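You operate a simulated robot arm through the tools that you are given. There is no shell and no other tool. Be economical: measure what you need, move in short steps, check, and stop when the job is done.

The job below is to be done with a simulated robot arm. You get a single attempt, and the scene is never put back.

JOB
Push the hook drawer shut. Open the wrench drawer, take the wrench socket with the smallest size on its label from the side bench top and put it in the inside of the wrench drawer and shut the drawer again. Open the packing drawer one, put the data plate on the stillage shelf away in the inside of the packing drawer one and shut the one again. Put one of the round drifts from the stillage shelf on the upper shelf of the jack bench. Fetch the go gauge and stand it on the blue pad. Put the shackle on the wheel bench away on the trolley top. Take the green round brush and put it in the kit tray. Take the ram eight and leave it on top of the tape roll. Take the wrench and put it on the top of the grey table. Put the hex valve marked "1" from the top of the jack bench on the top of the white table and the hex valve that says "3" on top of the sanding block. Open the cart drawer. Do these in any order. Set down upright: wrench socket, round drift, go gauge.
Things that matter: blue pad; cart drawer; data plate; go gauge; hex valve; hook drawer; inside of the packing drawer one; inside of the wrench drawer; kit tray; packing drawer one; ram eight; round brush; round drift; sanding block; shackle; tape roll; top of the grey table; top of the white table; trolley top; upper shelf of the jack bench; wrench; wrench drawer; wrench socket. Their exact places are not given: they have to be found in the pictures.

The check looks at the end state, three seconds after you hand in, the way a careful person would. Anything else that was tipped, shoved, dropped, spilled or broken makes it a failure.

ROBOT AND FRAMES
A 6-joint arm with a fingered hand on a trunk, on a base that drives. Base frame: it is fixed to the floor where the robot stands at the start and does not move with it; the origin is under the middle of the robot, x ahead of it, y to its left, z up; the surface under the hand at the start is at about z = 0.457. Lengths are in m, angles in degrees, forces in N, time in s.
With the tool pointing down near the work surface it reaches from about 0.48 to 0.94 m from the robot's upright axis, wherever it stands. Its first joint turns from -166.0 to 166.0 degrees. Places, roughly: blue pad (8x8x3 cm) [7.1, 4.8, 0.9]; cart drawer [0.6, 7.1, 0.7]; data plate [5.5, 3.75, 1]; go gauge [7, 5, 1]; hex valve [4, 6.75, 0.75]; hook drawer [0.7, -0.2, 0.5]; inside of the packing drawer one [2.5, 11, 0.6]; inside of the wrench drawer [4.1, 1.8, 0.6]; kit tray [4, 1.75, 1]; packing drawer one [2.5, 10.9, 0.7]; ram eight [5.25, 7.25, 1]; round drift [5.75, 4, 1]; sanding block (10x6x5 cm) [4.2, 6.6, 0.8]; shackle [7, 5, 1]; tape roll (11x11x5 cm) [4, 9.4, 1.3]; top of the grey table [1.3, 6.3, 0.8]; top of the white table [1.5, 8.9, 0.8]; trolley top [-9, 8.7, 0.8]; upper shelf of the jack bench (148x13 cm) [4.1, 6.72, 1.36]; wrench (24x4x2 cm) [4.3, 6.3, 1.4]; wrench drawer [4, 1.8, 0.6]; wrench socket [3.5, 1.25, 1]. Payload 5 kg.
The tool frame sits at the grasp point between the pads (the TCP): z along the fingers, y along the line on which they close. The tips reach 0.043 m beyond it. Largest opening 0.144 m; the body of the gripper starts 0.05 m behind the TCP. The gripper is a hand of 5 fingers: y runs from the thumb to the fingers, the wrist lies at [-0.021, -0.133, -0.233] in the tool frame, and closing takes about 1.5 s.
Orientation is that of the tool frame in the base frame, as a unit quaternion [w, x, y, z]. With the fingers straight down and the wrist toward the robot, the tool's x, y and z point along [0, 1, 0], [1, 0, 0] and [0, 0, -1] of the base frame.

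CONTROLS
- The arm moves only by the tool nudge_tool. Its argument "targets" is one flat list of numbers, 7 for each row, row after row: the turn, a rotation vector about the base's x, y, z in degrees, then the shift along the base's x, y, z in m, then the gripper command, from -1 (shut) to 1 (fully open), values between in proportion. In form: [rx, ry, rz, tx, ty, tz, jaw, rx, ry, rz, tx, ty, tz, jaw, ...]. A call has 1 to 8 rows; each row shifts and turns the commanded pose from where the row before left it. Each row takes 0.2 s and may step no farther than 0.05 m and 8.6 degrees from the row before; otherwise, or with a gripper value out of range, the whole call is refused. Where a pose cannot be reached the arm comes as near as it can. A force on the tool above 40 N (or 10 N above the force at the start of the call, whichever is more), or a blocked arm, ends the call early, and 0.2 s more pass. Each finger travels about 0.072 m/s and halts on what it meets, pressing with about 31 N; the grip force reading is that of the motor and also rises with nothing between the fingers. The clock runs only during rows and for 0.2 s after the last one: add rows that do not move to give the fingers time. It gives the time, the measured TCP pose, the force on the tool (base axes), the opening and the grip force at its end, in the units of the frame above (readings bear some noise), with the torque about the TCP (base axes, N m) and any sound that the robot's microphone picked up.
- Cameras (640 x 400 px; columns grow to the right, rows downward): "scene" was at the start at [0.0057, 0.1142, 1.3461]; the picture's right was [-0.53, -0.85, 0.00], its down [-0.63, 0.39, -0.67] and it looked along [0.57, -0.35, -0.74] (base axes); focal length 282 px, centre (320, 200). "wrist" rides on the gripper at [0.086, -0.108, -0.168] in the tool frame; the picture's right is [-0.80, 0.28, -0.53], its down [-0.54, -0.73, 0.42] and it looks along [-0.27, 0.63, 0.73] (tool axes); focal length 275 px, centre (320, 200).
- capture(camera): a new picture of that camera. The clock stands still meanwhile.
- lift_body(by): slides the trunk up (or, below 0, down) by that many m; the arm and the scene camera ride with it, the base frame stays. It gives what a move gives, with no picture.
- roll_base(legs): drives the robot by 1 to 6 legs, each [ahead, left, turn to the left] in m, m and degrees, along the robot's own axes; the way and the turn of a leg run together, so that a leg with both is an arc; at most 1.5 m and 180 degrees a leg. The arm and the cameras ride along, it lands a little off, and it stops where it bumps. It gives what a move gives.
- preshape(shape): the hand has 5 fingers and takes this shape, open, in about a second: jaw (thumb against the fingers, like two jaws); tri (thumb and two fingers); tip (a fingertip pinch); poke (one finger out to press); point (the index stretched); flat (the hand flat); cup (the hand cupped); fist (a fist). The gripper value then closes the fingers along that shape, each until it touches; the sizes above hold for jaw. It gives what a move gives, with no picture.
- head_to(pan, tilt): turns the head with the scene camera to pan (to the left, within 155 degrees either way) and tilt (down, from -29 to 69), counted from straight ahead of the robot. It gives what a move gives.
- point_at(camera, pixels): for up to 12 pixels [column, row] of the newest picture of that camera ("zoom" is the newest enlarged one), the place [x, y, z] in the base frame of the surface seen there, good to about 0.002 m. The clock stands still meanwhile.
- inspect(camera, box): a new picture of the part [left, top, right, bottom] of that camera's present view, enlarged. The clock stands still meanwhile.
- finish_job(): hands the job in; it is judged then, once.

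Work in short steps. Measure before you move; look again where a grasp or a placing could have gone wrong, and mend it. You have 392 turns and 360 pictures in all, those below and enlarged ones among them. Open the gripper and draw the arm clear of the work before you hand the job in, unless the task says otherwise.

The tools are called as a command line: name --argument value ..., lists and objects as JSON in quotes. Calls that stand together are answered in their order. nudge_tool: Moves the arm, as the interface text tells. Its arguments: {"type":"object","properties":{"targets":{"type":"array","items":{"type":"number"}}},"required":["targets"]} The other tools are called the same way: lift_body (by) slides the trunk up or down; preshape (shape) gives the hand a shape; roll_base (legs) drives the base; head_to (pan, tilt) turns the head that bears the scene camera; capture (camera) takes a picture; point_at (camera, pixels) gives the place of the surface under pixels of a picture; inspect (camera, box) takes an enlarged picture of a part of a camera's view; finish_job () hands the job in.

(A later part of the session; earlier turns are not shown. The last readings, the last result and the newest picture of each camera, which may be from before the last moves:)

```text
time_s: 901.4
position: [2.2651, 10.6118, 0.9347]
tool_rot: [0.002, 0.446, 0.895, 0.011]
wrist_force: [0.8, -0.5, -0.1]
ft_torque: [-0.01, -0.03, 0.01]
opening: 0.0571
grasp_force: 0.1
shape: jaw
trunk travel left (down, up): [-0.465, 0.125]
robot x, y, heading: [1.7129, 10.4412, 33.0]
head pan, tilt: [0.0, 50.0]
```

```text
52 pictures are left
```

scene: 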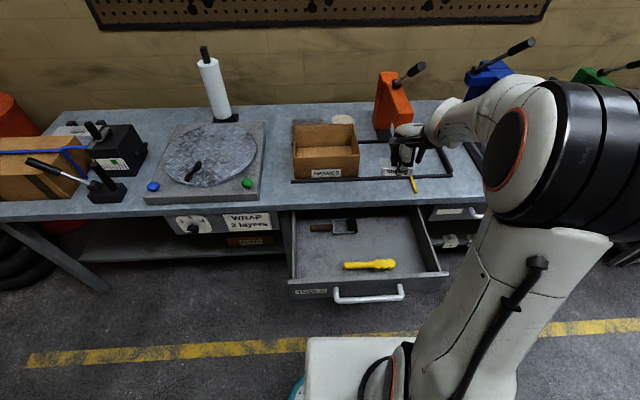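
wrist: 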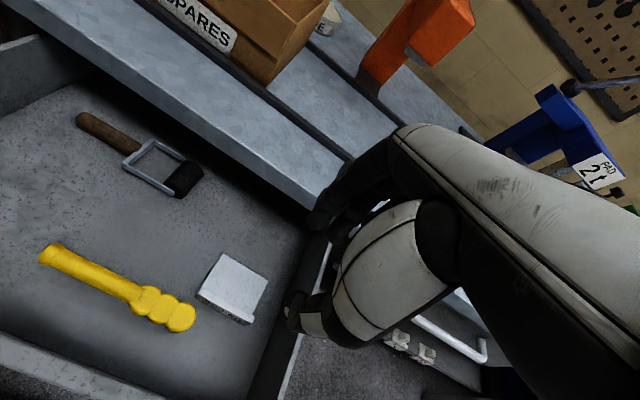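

The plate is in the drawer. I back off, close the hand, pitch the fingers forward 41°, and bring them in front of the handle.

roll_base --legs '[[-0.38, 0.13, 3]]'

nudge_tool --targets '[4.81, -6.64, 0, 0, 0, 0, -1, 4.81, -6.64, 0, 0, 0, 0, -1, 4.81, -6.64, 0, 0, 0, 0, -1, 4.81, -6.64, 0, 0, 0, 0, -1, 4.81, -6.64, 0, 0, 0, 0, -1, 0, 0, 0, 0, 0, 0, -1]'

lift_body --by -0.2

capture --camera "scene"

```text
time_s: 903.9
position: [1.8684, 10.532, 0.9346]
tool_rot: [0.002, 0.423, 0.906, 0.011]
wrist_force: [-0.6, 0.5, -0.6]
ft_torque: [-0.04, 0.01, 0.05]
opening: 0.0573
grasp_force: 0.0
shape: jaw
trunk travel left (down, up): [-0.465, 0.125]
robot x, y, heading: [1.3246, 10.3372, 35.7]
head pan, tilt: [0.0, 50.0]
```

```text
time_s: 905.3
position: [1.8821, 10.5215, 0.9916]
tool_rot: [0.16, 0.395, 0.849, 0.312]
wrist_force: [-0.3, -0.6, -0.8]
ft_torque: [0.0, 0.01, 0.0]
opening: 0.0
grasp_force: 31.1
shape: jaw
out of reach, approached as far as the arm can: row 4, 5
trunk travel left (down, up): [-0.465, 0.125]
robot x, y, heading: [1.3175, 10.3364, 35.7]
head pan, tilt: [0.0, 50.0]
```

```text
time_s: 907.5
position: [1.8824, 10.5215, 0.7911]
tool_rot: [0.16, 0.395, 0.849, 0.311]
wrist_force: [-0.2, 1.0, 0.3]
ft_torque: [-0.01, -0.02, -0.01]
opening: 0.0
grasp_force: 30.6
shape: jaw
trunk travel left (down, up): [-0.265, 0.325]
robot x, y, heading: [1.3204, 10.3377, 35.9]
head pan, tilt: [0.0, 50.0]
```

```text
51 pictures are left
```

scene: 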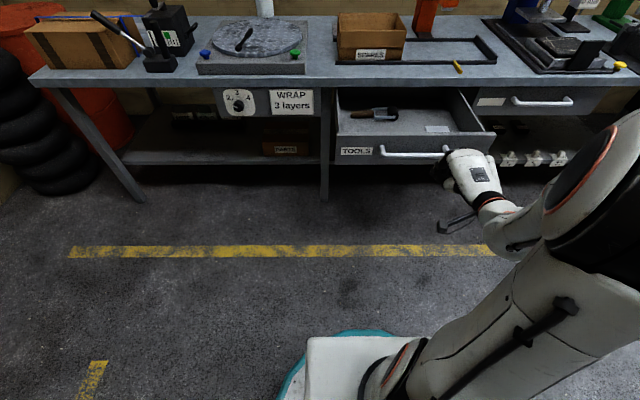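

I lower to handle height, shift left 3 cm, and push the drawer shut with the base.

lift_body --by -0.055

roll_base --legs '[[0.12, 0.03, 0], [0.26, 0, 0]]'

capture --camera "scene"

```text
time_s: 908.5
position: [1.8817, 10.5217, 0.7359]
tool_rot: [0.161, 0.395, 0.849, 0.311]
wrist_force: [0.0, 0.5, 0.2]
ft_torque: [0.0, 0.02, -0.02]
opening: 0.0003
grasp_force: 31.3
shape: jaw
trunk travel left (down, up): [-0.21, 0.38]
robot x, y, heading: [1.3205, 10.3328, 36.0]
head pan, tilt: [0.0, 50.0]
```

```text
time_s: 911.2
position: [2.1771, 10.7737, 0.7364]
tool_rot: [0.158, 0.393, 0.851, 0.311]
wrist_force: [0.8, -0.2, 0.1]
ft_torque: [0.0, -0.01, 0.01]
opening: 0.0002
grasp_force: 31.2
shape: jaw
trunk travel left (down, up): [-0.21, 0.38]
robot x, y, heading: [1.6185, 10.588, 36.0]
head pan, tilt: [0.0, 50.0]
```

```text
50 pictures are left
```

scene: 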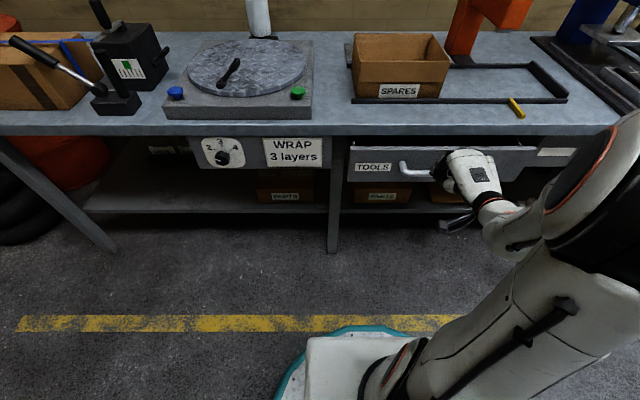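

Nearly shut. I push on gently until it stops.

roll_base --legs '[[0.06, 0, 0]]'

roll_base --legs '[[0.06, 0, 0]]'

capture --camera "scene"

point_at --camera "scene" --pixels '[[360, 150], [380, 145], [345, 130], [550, 125], [580, 130], [400, 150], [560, 140]]'

```text
time_s: 912.2
position: [2.2253, 10.81, 0.7356]
tool_rot: [0.158, 0.392, 0.851, 0.311]
wrist_force: [0.0, -0.4, 0.1]
ft_torque: [-0.01, 0.03, 0.03]
opening: 0.0
grasp_force: 31.7
shape: jaw
trunk travel left (down, up): [-0.21, 0.38]
robot x, y, heading: [1.6654, 10.6208, 35.9]
head pan, tilt: [0.0, 50.0]
```

```text
time_s: 913.0
position: [2.2405, 10.8201, 0.7374]
tool_rot: [0.157, 0.396, 0.849, 0.314]
wrist_force: [-28.1, -15.6, 19.8]
ft_torque: [-0.32, 0.62, -0.07]
opening: 0.0
grasp_force: 31.0
shape: jaw
trunk travel left (down, up): [-0.21, 0.38]
robot x, y, heading: [1.6858, 10.6308, 36.1]
head pan, tilt: [0.0, 50.0]
stopped in leg 1: the force on the tool passed its limit at 127 N (the readings are from after the stop); the commanded pose is now the measured one
```

```text
49 pictures are left
```

scene: 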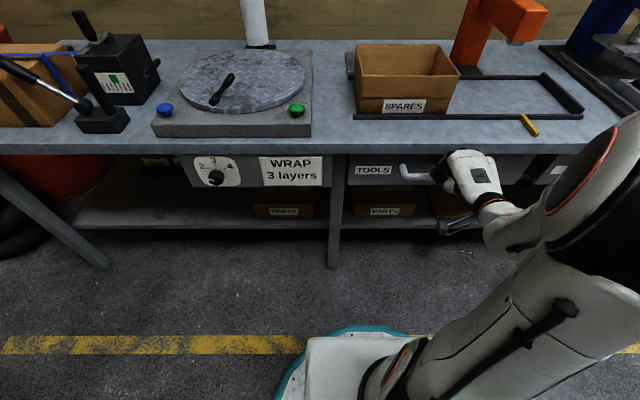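

```text
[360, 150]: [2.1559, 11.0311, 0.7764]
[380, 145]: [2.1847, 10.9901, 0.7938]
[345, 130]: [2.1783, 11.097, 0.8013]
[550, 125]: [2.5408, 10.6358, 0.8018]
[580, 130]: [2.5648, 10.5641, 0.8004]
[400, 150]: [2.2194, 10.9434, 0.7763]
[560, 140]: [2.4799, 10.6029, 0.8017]
```

point_at --camera "scene" --pixels '[[375, 171], [360, 165], [355, 178], [410, 171], [400, 166], [560, 172]]'

roll_base --legs '[[-0.35, 0, 0]]'

lift_body --by 0.35

capture --camera "scene"

```text
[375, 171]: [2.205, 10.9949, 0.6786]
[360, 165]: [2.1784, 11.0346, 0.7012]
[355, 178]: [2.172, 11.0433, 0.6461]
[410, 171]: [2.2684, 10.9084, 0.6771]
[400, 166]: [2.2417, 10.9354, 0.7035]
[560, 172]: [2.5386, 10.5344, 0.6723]
```

```text
time_s: 915.3
position: [1.9618, 10.6158, 0.7365]
tool_rot: [0.159, 0.398, 0.848, 0.311]
wrist_force: [-0.2, -1.1, -0.6]
ft_torque: [0.02, 0.01, -0.05]
opening: 0.0
grasp_force: 30.6
shape: jaw
trunk travel left (down, up): [-0.21, 0.38]
robot x, y, heading: [1.4011, 10.4303, 35.4]
head pan, tilt: [0.0, 50.0]
```

```text
time_s: 918.7
position: [1.9617, 10.6157, 1.086]
tool_rot: [0.158, 0.398, 0.848, 0.312]
wrist_force: [0.1, 0.0, -0.8]
ft_torque: [-0.03, 0.0, -0.06]
opening: 0.0
grasp_force: 31.5
shape: jaw
trunk travel left (down, up): [-0.56, 0.03]
robot x, y, heading: [1.4037, 10.4292, 35.5]
head pan, tilt: [0.0, 50.0]
```

```text
48 pictures are left
```

scene: 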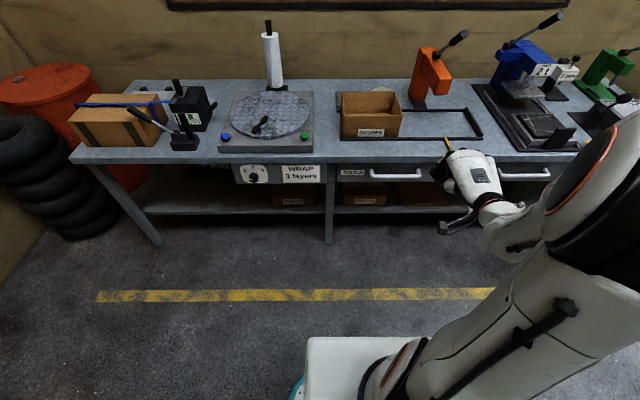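

The packing drawer is flush, so it is shut. Last is the shackle: I drive back down the aisle to the wheel bench.

roll_base --legs '[[0, 0, -89.5], [1.35, 0.5, 0], [1.5, 0.12, 0], [1.5, 0, 0], [1.5, 0, 0], [1.2, 0, 0]]'

roll_base --legs '[[0, 0, 90]]'

head_to --pan -15 --tilt 45

capture --camera "scene"

```text
refused: leg 3 is longer than a leg can be; nothing moved
```

```text
time_s: 922.9
position: [1.2221, 10.9928, 1.086]
tool_rot: [-0.107, -0.315, 0.883, 0.332]
wrist_force: [0.9, 0.0, -0.3]
ft_torque: [0.01, 0.0, 0.0]
opening: 0.0
grasp_force: 30.6
shape: jaw
trunk travel left (down, up): [-0.56, 0.03]
robot x, y, heading: [1.4007, 10.4319, 125.5]
head pan, tilt: [0.0, 50.0]
```

```text
time_s: 923.7
position: [1.2241, 10.9926, 1.0857]
tool_rot: [-0.107, -0.315, 0.883, 0.332]
wrist_force: [-0.6, 0.0, 0.4]
ft_torque: [0.0, 0.02, -0.01]
opening: 0.0001
grasp_force: 31.2
shape: jaw
trunk travel left (down, up): [-0.56, 0.03]
robot x, y, heading: [1.3997, 10.4351, 125.3]
head pan, tilt: [-15.0, 45.0]
```

```text
47 pictures are left
```

scene: 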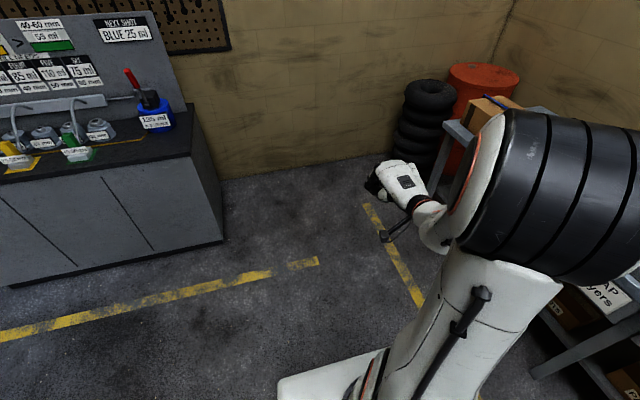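

I drive backward along the aisle instead, then turn to face the wheel bench.

roll_base --legs '[[-1.35, -0.5, 0], [-1.45, -0.12, 0], [-1.5, 0, 0.6], [-1.5, 0, 0], [-1.3, 0, 0], [0, 0, -90]]'

head_to --pan -10 --tilt 40

capture --camera "scene"

```text
time_s: 961.5
position: [6.4933, 5.1708, 1.0861]
tool_rot: [0.159, 0.402, 0.847, 0.311]
wrist_force: [0.4, 0.5, 0.2]
ft_torque: [0.0, 0.01, 0.0]
opening: 0.0
grasp_force: 30.9
shape: jaw
trunk travel left (down, up): [-0.56, 0.03]
robot x, y, heading: [5.933, 4.9908, 35.1]
head pan, tilt: [-15.0, 45.0]
```

```text
time_s: 962.2
position: [6.4927, 5.1705, 1.0863]
tool_rot: [0.16, 0.402, 0.846, 0.311]
wrist_force: [-0.1, 0.5, 0.6]
ft_torque: [-0.01, 0.03, 0.0]
opening: 0.0
grasp_force: 31.4
shape: jaw
trunk travel left (down, up): [-0.56, 0.03]
robot x, y, heading: [5.9345, 4.992, 35.3]
head pan, tilt: [-10.0, 40.0]
```

```text
46 pictures are left
```

scene: 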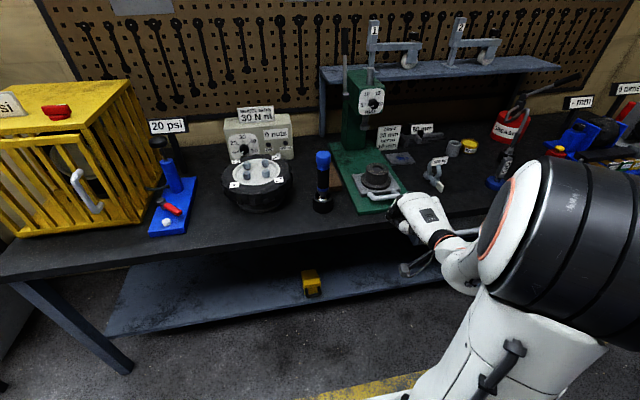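

The grease pump stands. I zoom on the shackle.

inspect --camera "scene" --box '[405, 145, 465, 205]'

point_at --camera "zoom" --pixels '[[360, 125], [300, 150], [395, 120], [290, 215], [330, 240], [370, 260], [420, 290], [400, 240], [320, 190], [440, 310]]'

```text
6.67 times, centred on (435, 175) of scene
```

zoom: 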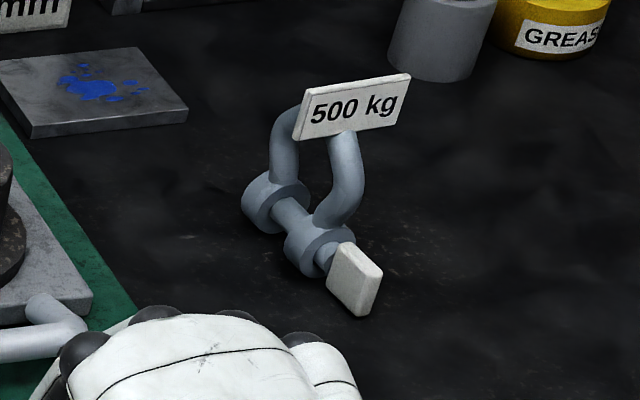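

```text
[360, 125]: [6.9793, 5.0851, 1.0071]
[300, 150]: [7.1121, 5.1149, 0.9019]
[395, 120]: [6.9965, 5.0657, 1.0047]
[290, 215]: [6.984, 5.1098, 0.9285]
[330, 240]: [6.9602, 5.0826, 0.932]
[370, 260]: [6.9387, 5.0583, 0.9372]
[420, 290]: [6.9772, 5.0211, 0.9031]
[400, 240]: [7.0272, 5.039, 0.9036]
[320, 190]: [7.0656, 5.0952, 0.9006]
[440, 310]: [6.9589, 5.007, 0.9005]
```

The bow stands upright with its pin along heading ≈49°, and a tag on top. I'll grip the bow's legs front-to-back from above. I bring the base closer and straighten the hand.

roll_base --legs '[[0.18, 0, 0], [0, -0.36, 0.5]]'

nudge_tool --targets '[-4.81, 6.64, 0, 0, 0, 0.01, 0, -4.81, 6.64, 0, 0, 0, 0.01, 0, -4.81, 6.64, 0, 0, 0, 0.01, 0, -4.81, 6.64, 0, 0, 0, 0, 0.1, -4.81, 6.64, 0, 0, 0, 0, 0.1, 0, 0, 6, 0, 0, 0, 0.1]'

capture --camera "wrist"

capture --camera "scene"

```text
time_s: 965.6
position: [6.8496, 4.9865, 1.0853]
tool_rot: [0.158, 0.398, 0.848, 0.312]
wrist_force: [0.4, 0.4, 0.0]
ft_torque: [0.03, -0.04, 0.0]
opening: 0.0
grasp_force: 31.5
shape: jaw
trunk travel left (down, up): [-0.56, 0.03]
robot x, y, heading: [6.2909, 4.8056, 35.4]
head pan, tilt: [-10.0, 40.0]
```

```text
time_s: 967.0
position: [6.8498, 4.9884, 1.1166]
tool_rot: [-0.011, 0.381, 0.924, 0.004]
wrist_force: [0.2, 0.4, -0.3]
ft_torque: [0.01, 0.01, 0.0]
opening: 0.0789
grasp_force: 0.0
shape: jaw
trunk travel left (down, up): [-0.56, 0.03]
robot x, y, heading: [6.2881, 4.8049, 35.3]
head pan, tilt: [-10.0, 40.0]
```

```text
44 pictures are left
```

wrist: 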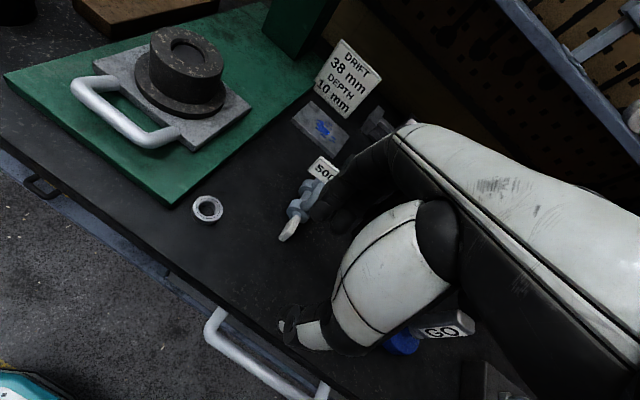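

```text
43 pictures are left
```

scene: 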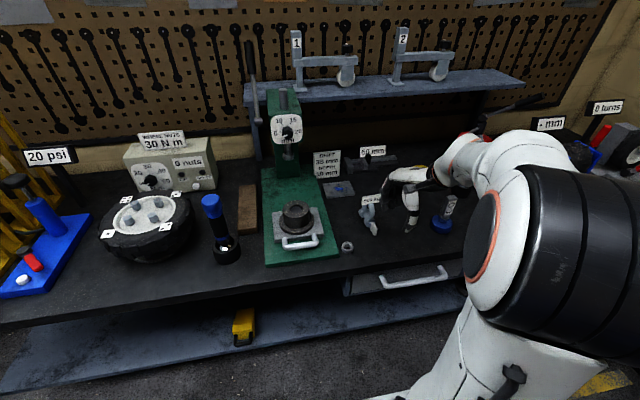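

Hand is square (y at 45°). I move the base ahead 8 cm and finish with the arm above the shackle.

roll_base --legs '[[0.08, 0.01, 0]]'

nudge_tool --targets '[0, 0, 0, 0.02, 0.016, -0.005, 0.1, 0, 0, 0, 0.02, 0.016, -0.005, 0.1, 0, 0, 0, 0.02, 0.014, 0, 0.1, 0, 0, 0, 0, 0, 0, 0.1]'

capture --camera "wrist"

```text
time_s: 968.0
position: [6.9097, 5.044, 1.1167]
tool_rot: [-0.011, 0.381, 0.924, 0.004]
wrist_force: [0.4, -0.2, 0.0]
ft_torque: [-0.01, 0.02, 0.02]
opening: 0.0786
grasp_force: 0.0
shape: jaw
trunk travel left (down, up): [-0.56, 0.03]
robot x, y, heading: [6.3512, 4.8601, 35.4]
head pan, tilt: [-10.0, 40.0]
```

```text
time_s: 969.0
position: [6.9674, 5.0898, 1.1057]
tool_rot: [-0.01, 0.38, 0.925, 0.005]
wrist_force: [-0.6, -0.2, -0.2]
ft_torque: [0.01, 0.02, -0.03]
opening: 0.0788
grasp_force: 0.0
shape: jaw
trunk travel left (down, up): [-0.56, 0.03]
robot x, y, heading: [6.3484, 4.8618, 35.4]
head pan, tilt: [-10.0, 40.0]
```

```text
42 pictures are left
```

wrist: 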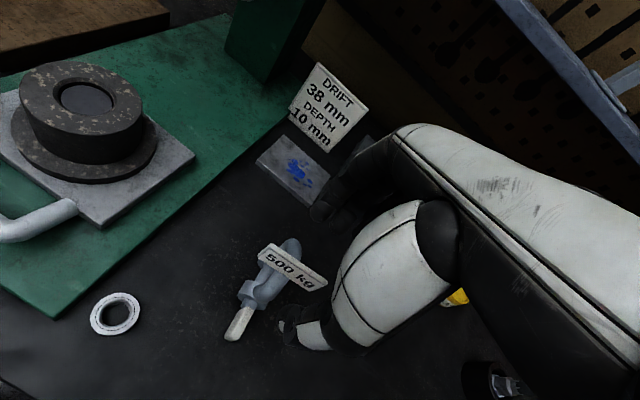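

The bow is centred between thumb and fingers. I lower to z≈0.995 and close.

nudge_tool --targets '[0, 0, 0, 0, 0, -0.035, 0.1, 0, 0, 0, 0, 0, -0.035, 0.1, 0, 0, 0, 0, 0, -0.025, 0.1, 0, 0, 0, 0, 0, -0.015, 0.1, 0, 0, 0, 0, 0, 0, -0.3, 0, 0, 0, 0, 0, 0, -0.7, 0, 0, 0, 0, 0, 0, -1, 0, 0, 0, 0, 0, 0, -1]'

capture --camera "wrist"

```text
time_s: 970.9
position: [6.9672, 5.0868, 0.9979]
tool_rot: [-0.01, 0.381, 0.924, 0.004]
wrist_force: [0.2, -6.5, 26.4]
ft_torque: [0.71, -1.17, -0.15]
opening: 0.0607
grasp_force: 31.3
shape: jaw
trunk travel left (down, up): [-0.56, 0.03]
robot x, y, heading: [6.3478, 4.8593, 35.3]
head pan, tilt: [-10.0, 40.0]
```

```text
41 pictures are left
```

wrist: 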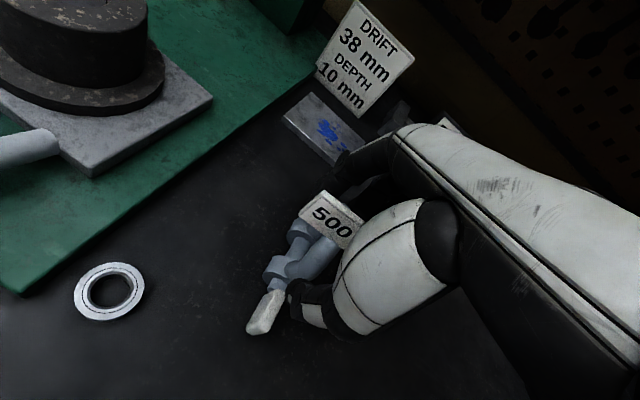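

Gripped at 6 cm width. I lift gently and look.

nudge_tool --targets '[0, 0, 0, 0, 0, 0.02, -1, 0, 0, 0, 0, 0, 0.02, -1, 0, 0, 0, 0, 0, 0.02, -1, 0, 0, 0, 0, 0, 0, -1]'

capture --camera "wrist"

```text
time_s: 971.9
position: [6.9691, 5.0901, 1.055]
tool_rot: [-0.012, 0.38, 0.925, 0.005]
wrist_force: [-0.7, -0.1, -7.3]
ft_torque: [-0.12, 0.07, -0.01]
opening: 0.0523
grasp_force: 31.3
shape: jaw
trunk travel left (down, up): [-0.56, 0.03]
robot x, y, heading: [6.3488, 4.8627, 35.4]
head pan, tilt: [-10.0, 40.0]
```

```text
40 pictures are left
```

wrist: 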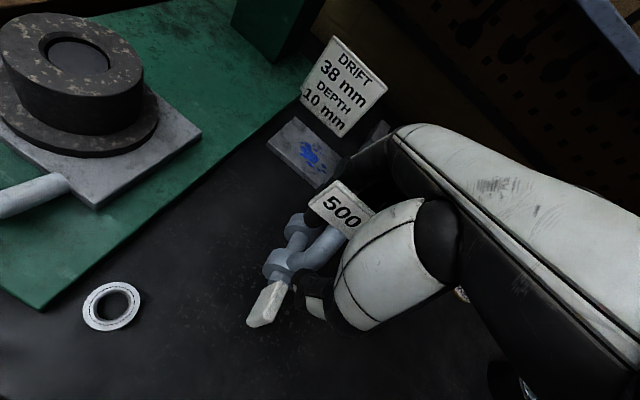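

The shackle (~0.75 kg) is held. I raise it, back away from the bench, and drive via the aisle toward the west side of the hall.

nudge_tool --targets '[0, 0, 0, -0.01, -0.007, 0.02, -1, 0, 0, 0, -0.01, -0.007, 0.02, -1, 0, 0, 0, -0.01, -0.007, 0.02, -1, 0, 0, 0, -0.01, -0.007, 0, -1]'

roll_base --legs '[[-0.2, 0, 0], [0, 0.45, 0.3], [0, 0, 90], [1.5, 0, 0], [1.5, 0, 0]]'

roll_base --legs '[[1.5, 0, 0], [1.45, 0.1, 0], [0.6, 0.1, 0], [0, 0, 90], [1.5, 0, 0], [1.2, 0, 0]]'

head_to --pan -50 --tilt 10

capture --camera "scene"

```text
time_s: 972.9
position: [6.929, 5.0621, 1.1162]
tool_rot: [-0.011, 0.381, 0.925, 0.004]
wrist_force: [0.0, 0.1, -7.7]
ft_torque: [-0.11, 0.07, 0.02]
opening: 0.0519
grasp_force: 30.9
shape: jaw
trunk travel left (down, up): [-0.56, 0.03]
robot x, y, heading: [6.3516, 4.8591, 35.7]
head pan, tilt: [-10.0, 40.0]
```

```text
time_s: 994.6
position: [3.8509, 8.0427, 1.1161]
tool_rot: [-0.01, -0.414, 0.91, -0.006]
wrist_force: [0.7, -0.3, -6.9]
ft_torque: [-0.06, -0.11, -0.01]
opening: 0.0516
grasp_force: 31.3
shape: jaw
trunk travel left (down, up): [-0.56, 0.03]
robot x, y, heading: [4.0919, 7.4797, 129.3]
head pan, tilt: [-10.0, 40.0]
```

```text
time_s: 1028.4
position: [-0.9491, 8.1568, 1.116]
tool_rot: [0.003, 0.939, -0.343, 0.012]
wrist_force: [0.2, -0.5, -6.7]
ft_torque: [0.13, -0.09, -0.01]
opening: 0.0512
grasp_force: 30.9
shape: jaw
trunk travel left (down, up): [-0.56, 0.03]
robot x, y, heading: [-0.3918, 8.4049, -140.0]
head pan, tilt: [-10.0, 40.0]
```

```text
time_s: 1029.5
position: [-0.9499, 8.1563, 1.1163]
tool_rot: [0.004, 0.939, -0.343, 0.012]
wrist_force: [0.1, 0.3, -6.8]
ft_torque: [0.15, -0.07, -0.02]
opening: 0.0513
grasp_force: 31.4
shape: jaw
trunk travel left (down, up): [-0.56, 0.03]
robot x, y, heading: [-0.3863, 8.4064, -139.9]
head pan, tilt: [-50.0, 10.0]
```

```text
39 pictures are left
```

scene: 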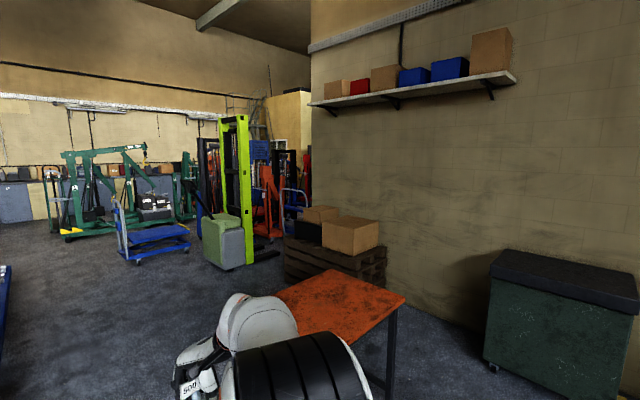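

I measure the candidates to the west: the blue trolley at (155,235), the stacker, and others.

inspect --camera "scene" --box '[0, 120, 320, 280]'

point_at --camera "scene" --pixels '[[155, 232], [155, 258], [225, 265], [100, 235], [150, 205], [60, 230], [300, 250], [280, 300], [400, 300], [20, 210], [285, 200]]'

```text
2.00 times, centred on (160, 200) of scene
```

zoom: 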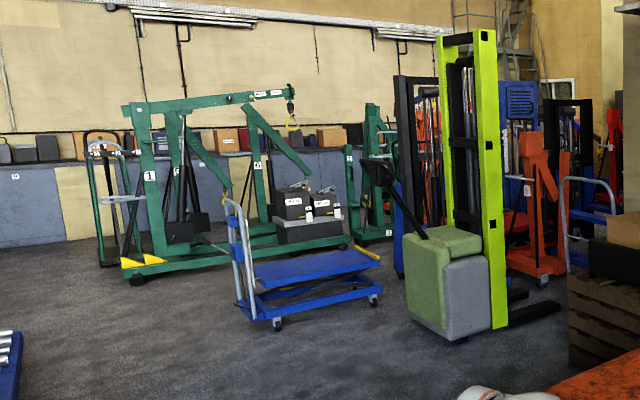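

```text
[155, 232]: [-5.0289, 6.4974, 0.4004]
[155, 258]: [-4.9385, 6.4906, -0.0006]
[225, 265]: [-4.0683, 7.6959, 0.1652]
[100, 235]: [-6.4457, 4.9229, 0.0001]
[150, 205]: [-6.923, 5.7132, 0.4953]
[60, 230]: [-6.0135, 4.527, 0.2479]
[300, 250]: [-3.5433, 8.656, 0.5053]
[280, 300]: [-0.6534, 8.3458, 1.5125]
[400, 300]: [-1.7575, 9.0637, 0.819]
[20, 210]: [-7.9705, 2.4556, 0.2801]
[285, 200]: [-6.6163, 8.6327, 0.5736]
```

The target trolley at (−9,8.7) is hidden behind the stackers. I move west around the orange table and look again.

roll_base --legs '[[1.2, 0.17, 0], [0, 0, -40], [1.4, 0, 0]]'

head_to --pan 0 --tilt 10

capture --camera "scene"

point_at --camera "scene" --pixels '[[320, 230], [250, 230], [390, 230], [450, 230], [180, 230], [320, 190], [400, 195], [280, 195], [500, 250], [100, 250]]'

```text
time_s: 1044.2
position: [-3.2075, 7.677, 1.1158]
tool_rot: [0.007, 0.76, -0.65, 0.01]
wrist_force: [0.0, -0.9, -7.7]
ft_torque: [0.06, -0.16, 0.0]
opening: 0.051
grasp_force: 30.3
shape: jaw
trunk travel left (down, up): [-0.56, 0.03]
robot x, y, heading: [-2.6221, 7.4982, 179.1]
head pan, tilt: [-50.0, 10.0]
```

```text
time_s: 1045.4
position: [-3.2075, 7.6767, 1.1158]
tool_rot: [0.007, 0.76, -0.649, 0.011]
wrist_force: [-0.8, 0.1, -7.8]
ft_torque: [0.06, -0.14, 0.0]
opening: 0.0509
grasp_force: 31.5
shape: jaw
trunk travel left (down, up): [-0.56, 0.03]
robot x, y, heading: [-2.623, 7.4952, 179.4]
head pan, tilt: [0.0, 10.0]
```

```text
37 pictures are left
```

scene: 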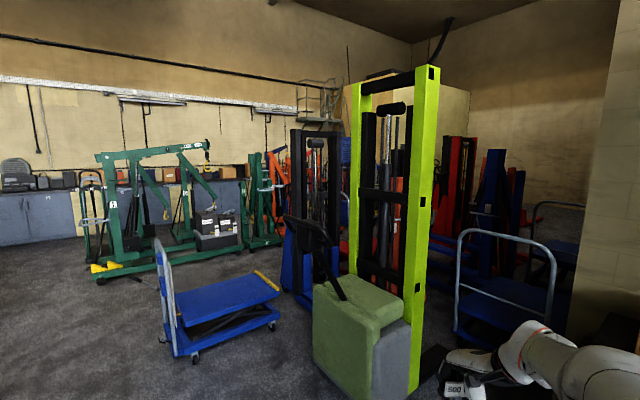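

```text
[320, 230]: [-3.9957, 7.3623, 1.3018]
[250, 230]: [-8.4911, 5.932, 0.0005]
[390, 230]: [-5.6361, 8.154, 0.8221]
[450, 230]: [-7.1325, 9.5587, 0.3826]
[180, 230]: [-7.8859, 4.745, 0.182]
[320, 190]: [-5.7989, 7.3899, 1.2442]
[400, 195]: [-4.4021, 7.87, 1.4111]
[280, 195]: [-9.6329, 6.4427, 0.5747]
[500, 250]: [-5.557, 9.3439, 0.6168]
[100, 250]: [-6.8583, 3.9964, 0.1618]
```

I look to the left-front for a way round the blue scissor trolley.

head_to --pan 45 --tilt 25

capture --camera "scene"

point_at --camera "scene" --pixels '[[320, 200], [400, 200], [480, 200], [560, 200], [320, 300], [200, 250], [100, 250], [450, 260], [540, 260], [380, 150], [300, 160], [600, 180]]'

```text
time_s: 1046.5
position: [-3.207, 7.6774, 1.1155]
tool_rot: [0.007, 0.76, -0.649, 0.009]
wrist_force: [-0.4, 0.2, -6.9]
ft_torque: [0.05, -0.12, 0.03]
opening: 0.051
grasp_force: 30.6
shape: jaw
trunk travel left (down, up): [-0.56, 0.03]
robot x, y, heading: [-2.6224, 7.4963, 179.4]
head pan, tilt: [45.0, 25.0]
```

```text
36 pictures are left
```

scene: 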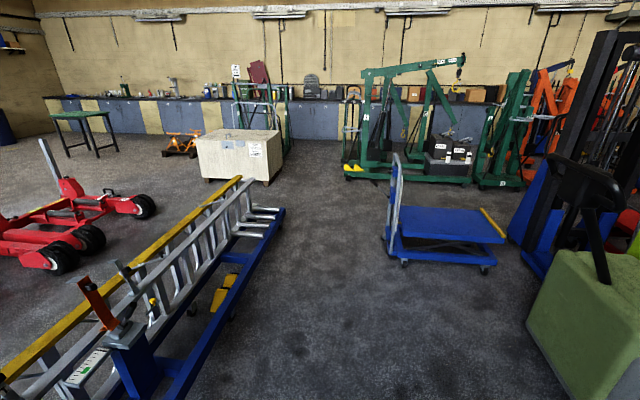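

```text
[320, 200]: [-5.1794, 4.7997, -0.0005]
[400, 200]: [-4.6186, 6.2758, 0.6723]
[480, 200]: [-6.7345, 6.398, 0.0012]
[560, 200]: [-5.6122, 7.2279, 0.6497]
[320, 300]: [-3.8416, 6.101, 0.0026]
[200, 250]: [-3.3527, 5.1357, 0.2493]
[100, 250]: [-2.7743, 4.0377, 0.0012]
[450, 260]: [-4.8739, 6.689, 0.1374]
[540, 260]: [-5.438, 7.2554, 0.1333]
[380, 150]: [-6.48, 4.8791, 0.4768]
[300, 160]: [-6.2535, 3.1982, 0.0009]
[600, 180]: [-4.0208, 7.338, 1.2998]
```

point_at --camera "scene" --pixels '[[350, 178], [468, 181], [430, 178], [404, 263], [486, 270], [505, 238], [400, 225], [285, 212], [182, 395], [505, 185], [520, 225]]'

```text
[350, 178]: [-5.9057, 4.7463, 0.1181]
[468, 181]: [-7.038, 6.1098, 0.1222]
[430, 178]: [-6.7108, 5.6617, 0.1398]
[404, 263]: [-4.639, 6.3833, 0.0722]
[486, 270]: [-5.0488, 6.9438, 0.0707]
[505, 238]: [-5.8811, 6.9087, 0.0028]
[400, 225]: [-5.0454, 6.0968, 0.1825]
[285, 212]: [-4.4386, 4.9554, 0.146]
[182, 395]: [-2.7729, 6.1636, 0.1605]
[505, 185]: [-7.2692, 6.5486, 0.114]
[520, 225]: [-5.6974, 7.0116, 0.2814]
```

There is a corridor between the crane row and the stackers, running northwest (heading ≈130°). I enter it past the ladder and follow it.

roll_base --legs '[[0, 0, 40.3], [1.4, 0.12, 0], [1.45, 0.03, 0], [0.75, 0, 0], [0, 0, -90], [1.4, 0, 0]]'

head_to --pan 0 --tilt 20

capture --camera "scene"

point_at --camera "scene" --pixels '[[320, 250], [320, 200], [250, 200], [200, 200], [150, 200], [380, 200], [280, 170], [320, 170]]'

```text
time_s: 1076.3
position: [-6.4047, 6.7888, 1.1156]
tool_rot: [-0.011, -0.407, 0.913, -0.005]
wrist_force: [0.1, -0.5, -6.6]
ft_torque: [-0.06, -0.15, 0.03]
opening: 0.0506
grasp_force: 30.7
shape: jaw
trunk travel left (down, up): [-0.56, 0.03]
robot x, y, heading: [-6.1714, 6.2201, 128.5]
head pan, tilt: [45.0, 25.0]
```

```text
time_s: 1077.4
position: [-6.4047, 6.7889, 1.1149]
tool_rot: [-0.01, -0.408, 0.913, -0.006]
wrist_force: [-0.2, 0.6, -6.7]
ft_torque: [-0.05, -0.12, -0.02]
opening: 0.0502
grasp_force: 30.8
shape: jaw
trunk travel left (down, up): [-0.56, 0.03]
robot x, y, heading: [-6.1707, 6.2223, 128.4]
head pan, tilt: [0.0, 20.0]
```

```text
35 pictures are left
```

scene: 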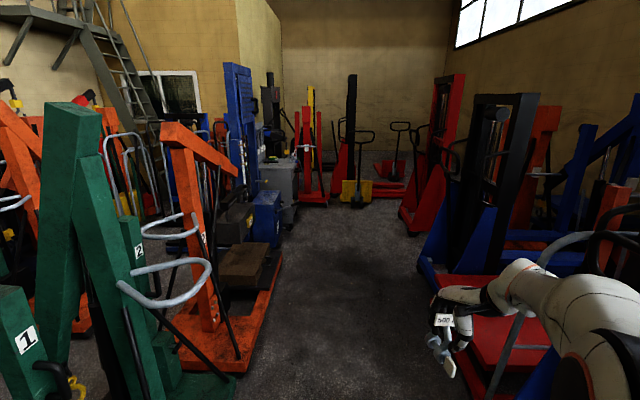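

```text
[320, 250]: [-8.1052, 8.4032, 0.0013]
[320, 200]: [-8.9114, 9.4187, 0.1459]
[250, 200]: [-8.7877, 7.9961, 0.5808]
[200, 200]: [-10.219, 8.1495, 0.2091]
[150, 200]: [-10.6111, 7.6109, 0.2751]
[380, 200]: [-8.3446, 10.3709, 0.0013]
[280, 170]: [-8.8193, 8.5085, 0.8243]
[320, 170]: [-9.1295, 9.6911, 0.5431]
```

The grey trolley's top at (280,170) → (−8.82,8.51,0.82) matches. I check corridor edges before driving on.

inspect --camera "scene" --box '[220, 110, 360, 230]'

point_at --camera "scene" --pixels '[[282, 258], [235, 372], [420, 262], [432, 288], [470, 395], [410, 232], [300, 200], [262, 250], [450, 150], [268, 168], [296, 168], [285, 205]]'

```text
3.33 times, centred on (290, 170) of scene
```

zoom: 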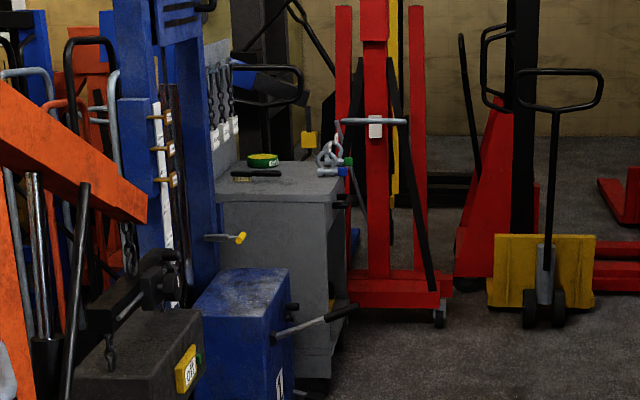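

```text
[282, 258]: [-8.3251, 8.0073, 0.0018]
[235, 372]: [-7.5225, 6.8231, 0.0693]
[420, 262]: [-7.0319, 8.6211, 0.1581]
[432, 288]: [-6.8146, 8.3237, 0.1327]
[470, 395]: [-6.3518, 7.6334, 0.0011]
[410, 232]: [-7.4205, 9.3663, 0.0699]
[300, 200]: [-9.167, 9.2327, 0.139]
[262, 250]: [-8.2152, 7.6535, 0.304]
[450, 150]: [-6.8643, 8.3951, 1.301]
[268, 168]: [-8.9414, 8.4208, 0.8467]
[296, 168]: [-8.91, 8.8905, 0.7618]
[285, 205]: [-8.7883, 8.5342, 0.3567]
```

The corridor is about 1.3 m wide and the trolley is on the left at t≈12.2. I drive 2.8 m ahead and turn 45° left toward it.

roll_base --legs '[[1.4, 0, 1], [1.4, 0, 0], [0, 0, 45]]'

head_to --pan 0 --tilt 45

capture --camera "scene"

capture --camera "wrist"

```text
time_s: 1093.0
position: [-8.5764, 8.559, 1.116]
tool_rot: [0.008, 0.743, -0.67, 0.01]
wrist_force: [0.7, 0.4, -8.1]
ft_torque: [0.06, -0.12, -0.02]
opening: 0.0503
grasp_force: 31.4
shape: jaw
trunk travel left (down, up): [-0.56, 0.03]
robot x, y, heading: [-7.9994, 8.3527, 176.2]
head pan, tilt: [0.0, 20.0]
```

```text
time_s: 1093.9
position: [-8.5747, 8.5578, 1.1161]
tool_rot: [0.008, 0.742, -0.67, 0.009]
wrist_force: [-0.3, 0.4, -7.7]
ft_torque: [0.0, -0.12, 0.01]
opening: 0.0504
grasp_force: 31.0
shape: jaw
trunk travel left (down, up): [-0.56, 0.03]
robot x, y, heading: [-8.0019, 8.3487, 176.0]
head pan, tilt: [0.0, 45.0]
```

```text
33 pictures are left
```

scene: 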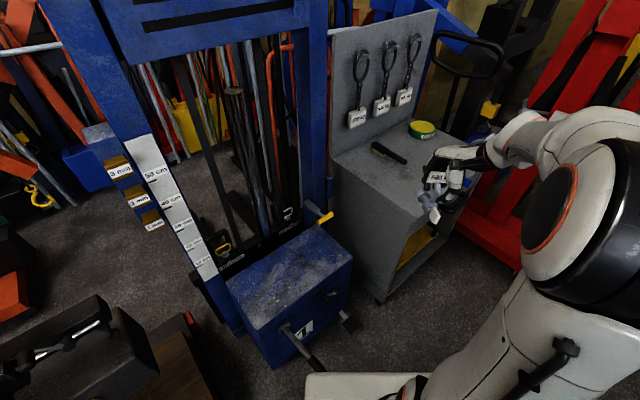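

```text
32 pictures are left
```

wrist: 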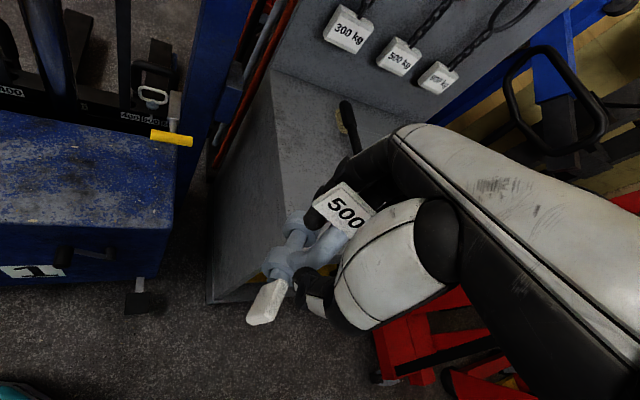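

I measure the trolley top.

point_at --camera "scene" --pixels '[[360, 165], [385, 180], [410, 160], [335, 155], [400, 200], [375, 135], [440, 130], [390, 152], [415, 130], [400, 175]]'

inspect --camera "scene" --box '[320, 90, 500, 240]'

```text
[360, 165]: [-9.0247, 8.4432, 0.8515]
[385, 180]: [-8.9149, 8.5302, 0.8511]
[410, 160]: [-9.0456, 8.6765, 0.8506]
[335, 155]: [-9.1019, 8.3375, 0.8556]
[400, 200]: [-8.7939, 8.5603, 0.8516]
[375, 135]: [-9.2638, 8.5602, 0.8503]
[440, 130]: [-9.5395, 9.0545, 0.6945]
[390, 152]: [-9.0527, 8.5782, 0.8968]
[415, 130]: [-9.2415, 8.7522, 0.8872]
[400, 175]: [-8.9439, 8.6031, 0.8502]
```

```text
2.67 times, centred on (410, 165) of scene
```

zoom: 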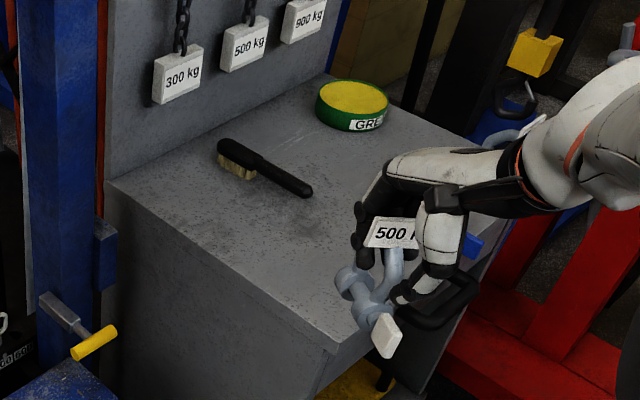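

point_at --camera "scene" --pixels '[[350, 262], [348, 325], [318, 365], [300, 335], [352, 300], [380, 300]]'

```text
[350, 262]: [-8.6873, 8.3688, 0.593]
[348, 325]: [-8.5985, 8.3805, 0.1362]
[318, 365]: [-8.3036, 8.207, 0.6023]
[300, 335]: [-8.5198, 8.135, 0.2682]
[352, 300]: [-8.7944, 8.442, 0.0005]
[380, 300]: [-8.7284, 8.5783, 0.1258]
```

I shift right 12 cm and ahead 19 cm, keeping clear of the blue machine's lever, then move the arm over the free front part of the top.

roll_base --legs '[[0, -0.12, 0], [0.18, 0, 0]]'

nudge_tool --targets '[0, 0, 0, -0.02, -0.03, -0.005, -1, 0, 0, 0, -0.025, -0.03, -0.005, -1, 0, 0, 0, -0.025, -0.03, -0.005, -1, 0, 0, 0, -0.03, -0.03, -0.005, -1, 0, 0, 0, -0.03, -0.03, -0.005, -1, 0, 0, 0, -0.03, -0.03, -0.005, -1, 0, 0, 0, 0, 0, 0, -1]'

capture --camera "wrist"

capture --camera "scene"

```text
time_s: 1096.2
position: [-8.7515, 8.6886, 1.1154]
tool_rot: [0.006, 0.744, -0.669, 0.01]
wrist_force: [-0.6, 0.1, -6.1]
ft_torque: [0.06, -0.17, 0.01]
opening: 0.0502
grasp_force: 31.8
shape: jaw
trunk travel left (down, up): [-0.56, 0.03]
robot x, y, heading: [-8.1751, 8.476, 176.4]
head pan, tilt: [0.0, 45.0]
```

```text
time_s: 1097.8
position: [-8.9101, 8.5072, 1.0869]
tool_rot: [0.008, 0.744, -0.669, 0.01]
wrist_force: [0.2, -1.1, -7.5]
ft_torque: [0.08, -0.12, 0.04]
opening: 0.0502
grasp_force: 30.9
shape: jaw
trunk travel left (down, up): [-0.56, 0.03]
robot x, y, heading: [-8.174, 8.4795, 176.5]
head pan, tilt: [0.0, 45.0]
```

```text
30 pictures are left
```

wrist: 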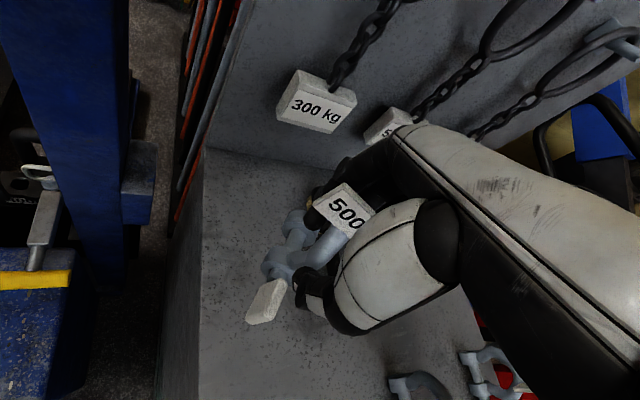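

```text
29 pictures are left
```

scene: 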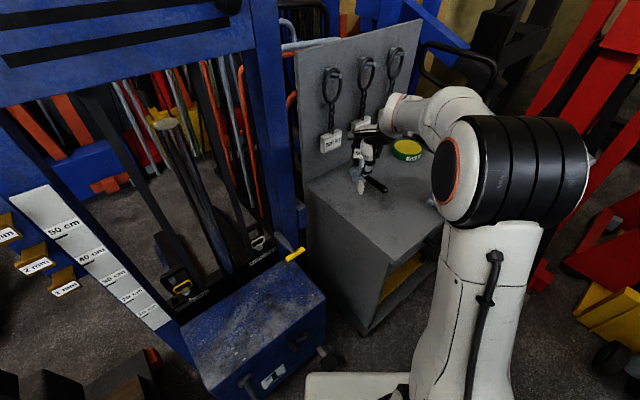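

I shift slightly inward from the left edge (to (−8.927,8.554)), then lower to about z 0.95.

nudge_tool --targets '[0, 0, 0, -0.008, 0.023, 0, -1, 0, 0, 0, -0.009, 0.024, 0, -1, 0, 0, 0, 0, 0, -0.035, -1, 0, 0, 0, 0, 0, -0.035, -1, 0, 0, 0, 0, 0, -0.03, -1, 0, 0, 0, 0, 0, -0.015, -1, 0, 0, 0, 0, 0, 0, -1]'

capture --camera "wrist"

inspect --camera "scene" --box '[300, 100, 460, 230]'

```text
time_s: 1099.4
position: [-8.9286, 8.5534, 0.9686]
tool_rot: [0.007, 0.744, -0.668, 0.009]
wrist_force: [0.3, 0.0, -7.2]
ft_torque: [0.01, -0.13, 0.02]
opening: 0.0503
grasp_force: 31.0
shape: jaw
trunk travel left (down, up): [-0.56, 0.03]
robot x, y, heading: [-8.1745, 8.4815, 176.2]
head pan, tilt: [0.0, 45.0]
```

```text
28 pictures are left
```

wrist: 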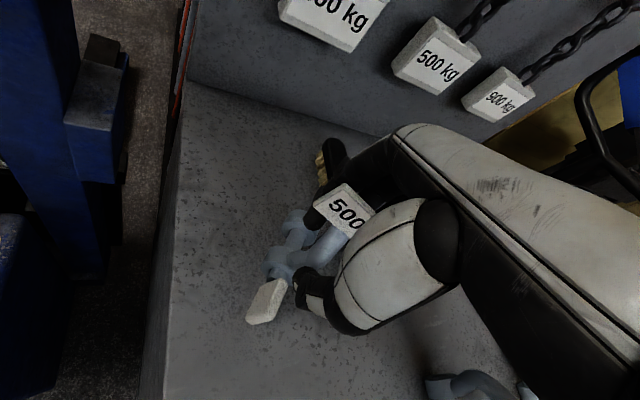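

```text
3.08 times, centred on (380, 165) of scene
```

zoom: 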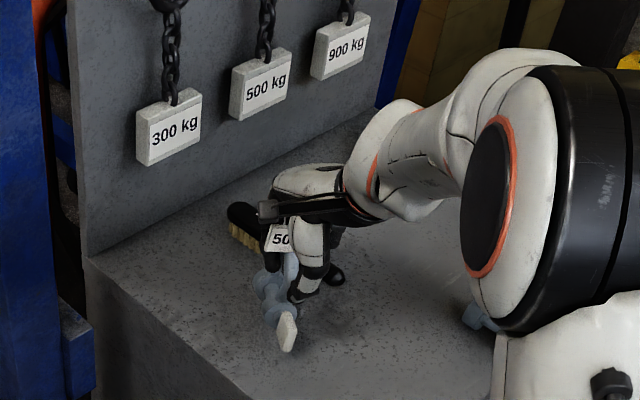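

The brush is close to the fingers. I measure it before lowering further.

point_at --camera "zoom" --pixels '[[335, 277], [330, 268], [240, 215], [245, 240], [262, 225], [290, 335], [270, 290], [265, 320], [200, 290]]'

point_at --camera "wrist" --pixels '[[333, 150], [320, 172], [340, 165], [295, 225], [300, 190], [275, 260], [262, 300]]'

```text
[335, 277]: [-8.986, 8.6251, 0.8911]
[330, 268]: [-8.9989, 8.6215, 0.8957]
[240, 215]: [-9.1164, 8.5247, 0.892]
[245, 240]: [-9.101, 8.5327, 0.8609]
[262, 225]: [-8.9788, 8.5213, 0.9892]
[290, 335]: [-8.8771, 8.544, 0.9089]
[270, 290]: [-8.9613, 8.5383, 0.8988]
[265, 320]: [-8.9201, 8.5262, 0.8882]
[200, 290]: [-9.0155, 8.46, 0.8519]
```

```text
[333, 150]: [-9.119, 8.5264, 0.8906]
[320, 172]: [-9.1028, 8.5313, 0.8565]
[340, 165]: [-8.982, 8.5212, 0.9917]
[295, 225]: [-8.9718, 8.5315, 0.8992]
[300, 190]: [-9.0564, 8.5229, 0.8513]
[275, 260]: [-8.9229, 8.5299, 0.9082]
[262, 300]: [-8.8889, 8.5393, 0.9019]
```

There are about 2.5 cm between fingers and brush, so straight lowering is fine. I lower until contact and release.

nudge_tool --targets '[0, 0, 0, 0, 0, -0.01, -1, 0, 0, 0, 0, 0, -0.006, -1, 0, 0, 0, 0, 0, -0.003, -1, 0, 0, 0, 0, 0, 0, -1]'

nudge_tool --targets '[0, 0, 0, 0, 0, -0.003, -1, 0, 0, 0, 0, 0, -0.002, -1, 0, 0, 0, 0, 0, 0, -1]'

```text
time_s: 1100.4
position: [-8.9258, 8.5533, 0.9524]
tool_rot: [0.008, 0.744, -0.669, 0.007]
wrist_force: [3.3, -0.7, 6.6]
ft_torque: [0.01, 0.43, 0.04]
opening: 0.0501
grasp_force: 31.6
shape: jaw
trunk travel left (down, up): [-0.56, 0.03]
robot x, y, heading: [-8.1756, 8.4815, 176.1]
head pan, tilt: [0.0, 45.0]
```

```text
time_s: 1101.2
position: [-8.9265, 8.5531, 0.9502]
tool_rot: [0.01, 0.744, -0.668, 0.007]
wrist_force: [10.5, -1.6, 29.6]
ft_torque: [0.07, 1.21, 0.05]
opening: 0.0506
grasp_force: 30.9
shape: jaw
trunk travel left (down, up): [-0.56, 0.03]
robot x, y, heading: [-8.171, 8.4754, 176.2]
head pan, tilt: [0.0, 45.0]
```

Firm contact. I ease up 2 mm, open slowly and rise straight up.

nudge_tool --targets '[0, 0, 0, 0, 0, 0.002, -1, 0, 0, 0, 0, 0, 0, -0.3, 0, 0, 0, 0, 0, 0, -0.15, 0, 0, 0, 0, 0, 0, 0, 0, 0, 0, 0, 0, 0, 0]'

nudge_tool --targets '[0, 0, 0, 0, 0, 0.02, 0, 0, 0, 0, 0, 0, 0.025, 0, 0, 0, 0, 0, 0, 0.03, 0, 0, 0, 0, 0, 0, 0.03, 0, 0, 0, 0, 0, 0, 0.03, 0]'

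capture --camera "wrist"

```text
time_s: 1102.4
position: [-8.9259, 8.5533, 0.9482]
tool_rot: [0.007, 0.744, -0.669, 0.01]
wrist_force: [4.4, -0.6, 12.9]
ft_torque: [0.07, 0.76, -0.01]
opening: 0.0707
grasp_force: 0.1
shape: jaw
trunk travel left (down, up): [-0.56, 0.03]
robot x, y, heading: [-8.1714, 8.4784, 176.5]
head pan, tilt: [0.0, 45.0]
```

```text
time_s: 1103.6
position: [-8.9253, 8.554, 1.0836]
tool_rot: [0.006, 0.744, -0.668, 0.01]
wrist_force: [0.9, 0.0, -8.5]
ft_torque: [-0.06, -0.38, 0.01]
opening: 0.0717
grasp_force: 0.1
shape: jaw
trunk travel left (down, up): [-0.56, 0.03]
robot x, y, heading: [-8.1742, 8.4792, 175.9]
head pan, tilt: [0.0, 45.0]
```

```text
26 pictures are left
```

wrist: 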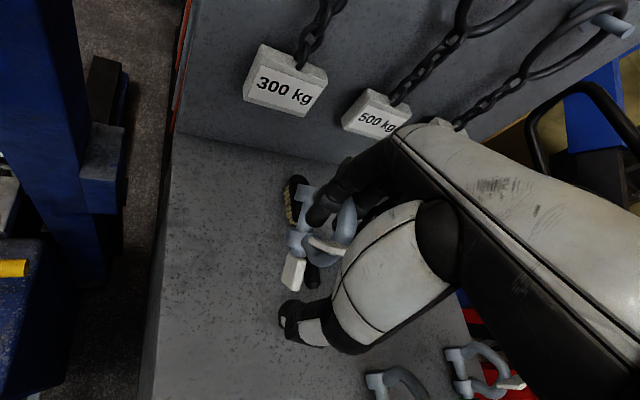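

The shackle is still hanging on a finger that went through its bow. I look closely.

inspect --camera "scene" --box '[300, 80, 440, 210]'

inspect --camera "wrist" --box '[250, 150, 420, 320]'

```text
3.08 times, centred on (370, 145) of scene
```

zoom: 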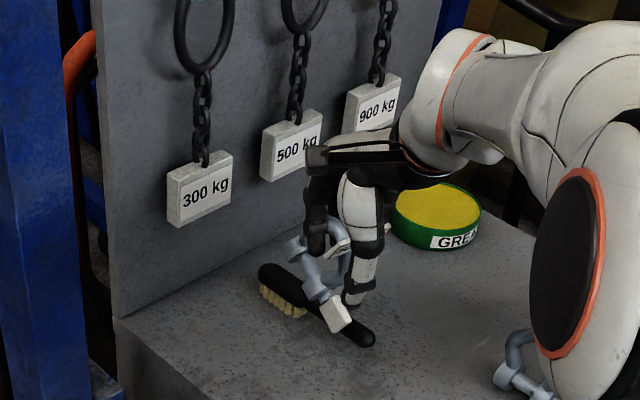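

```text
2.35 times, centred on (335, 235) of wrist
```

zoom: 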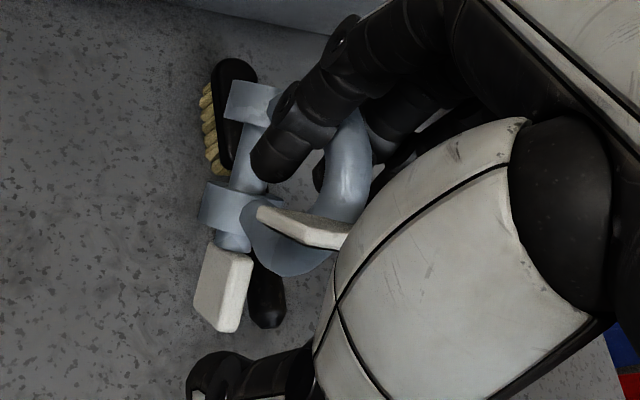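

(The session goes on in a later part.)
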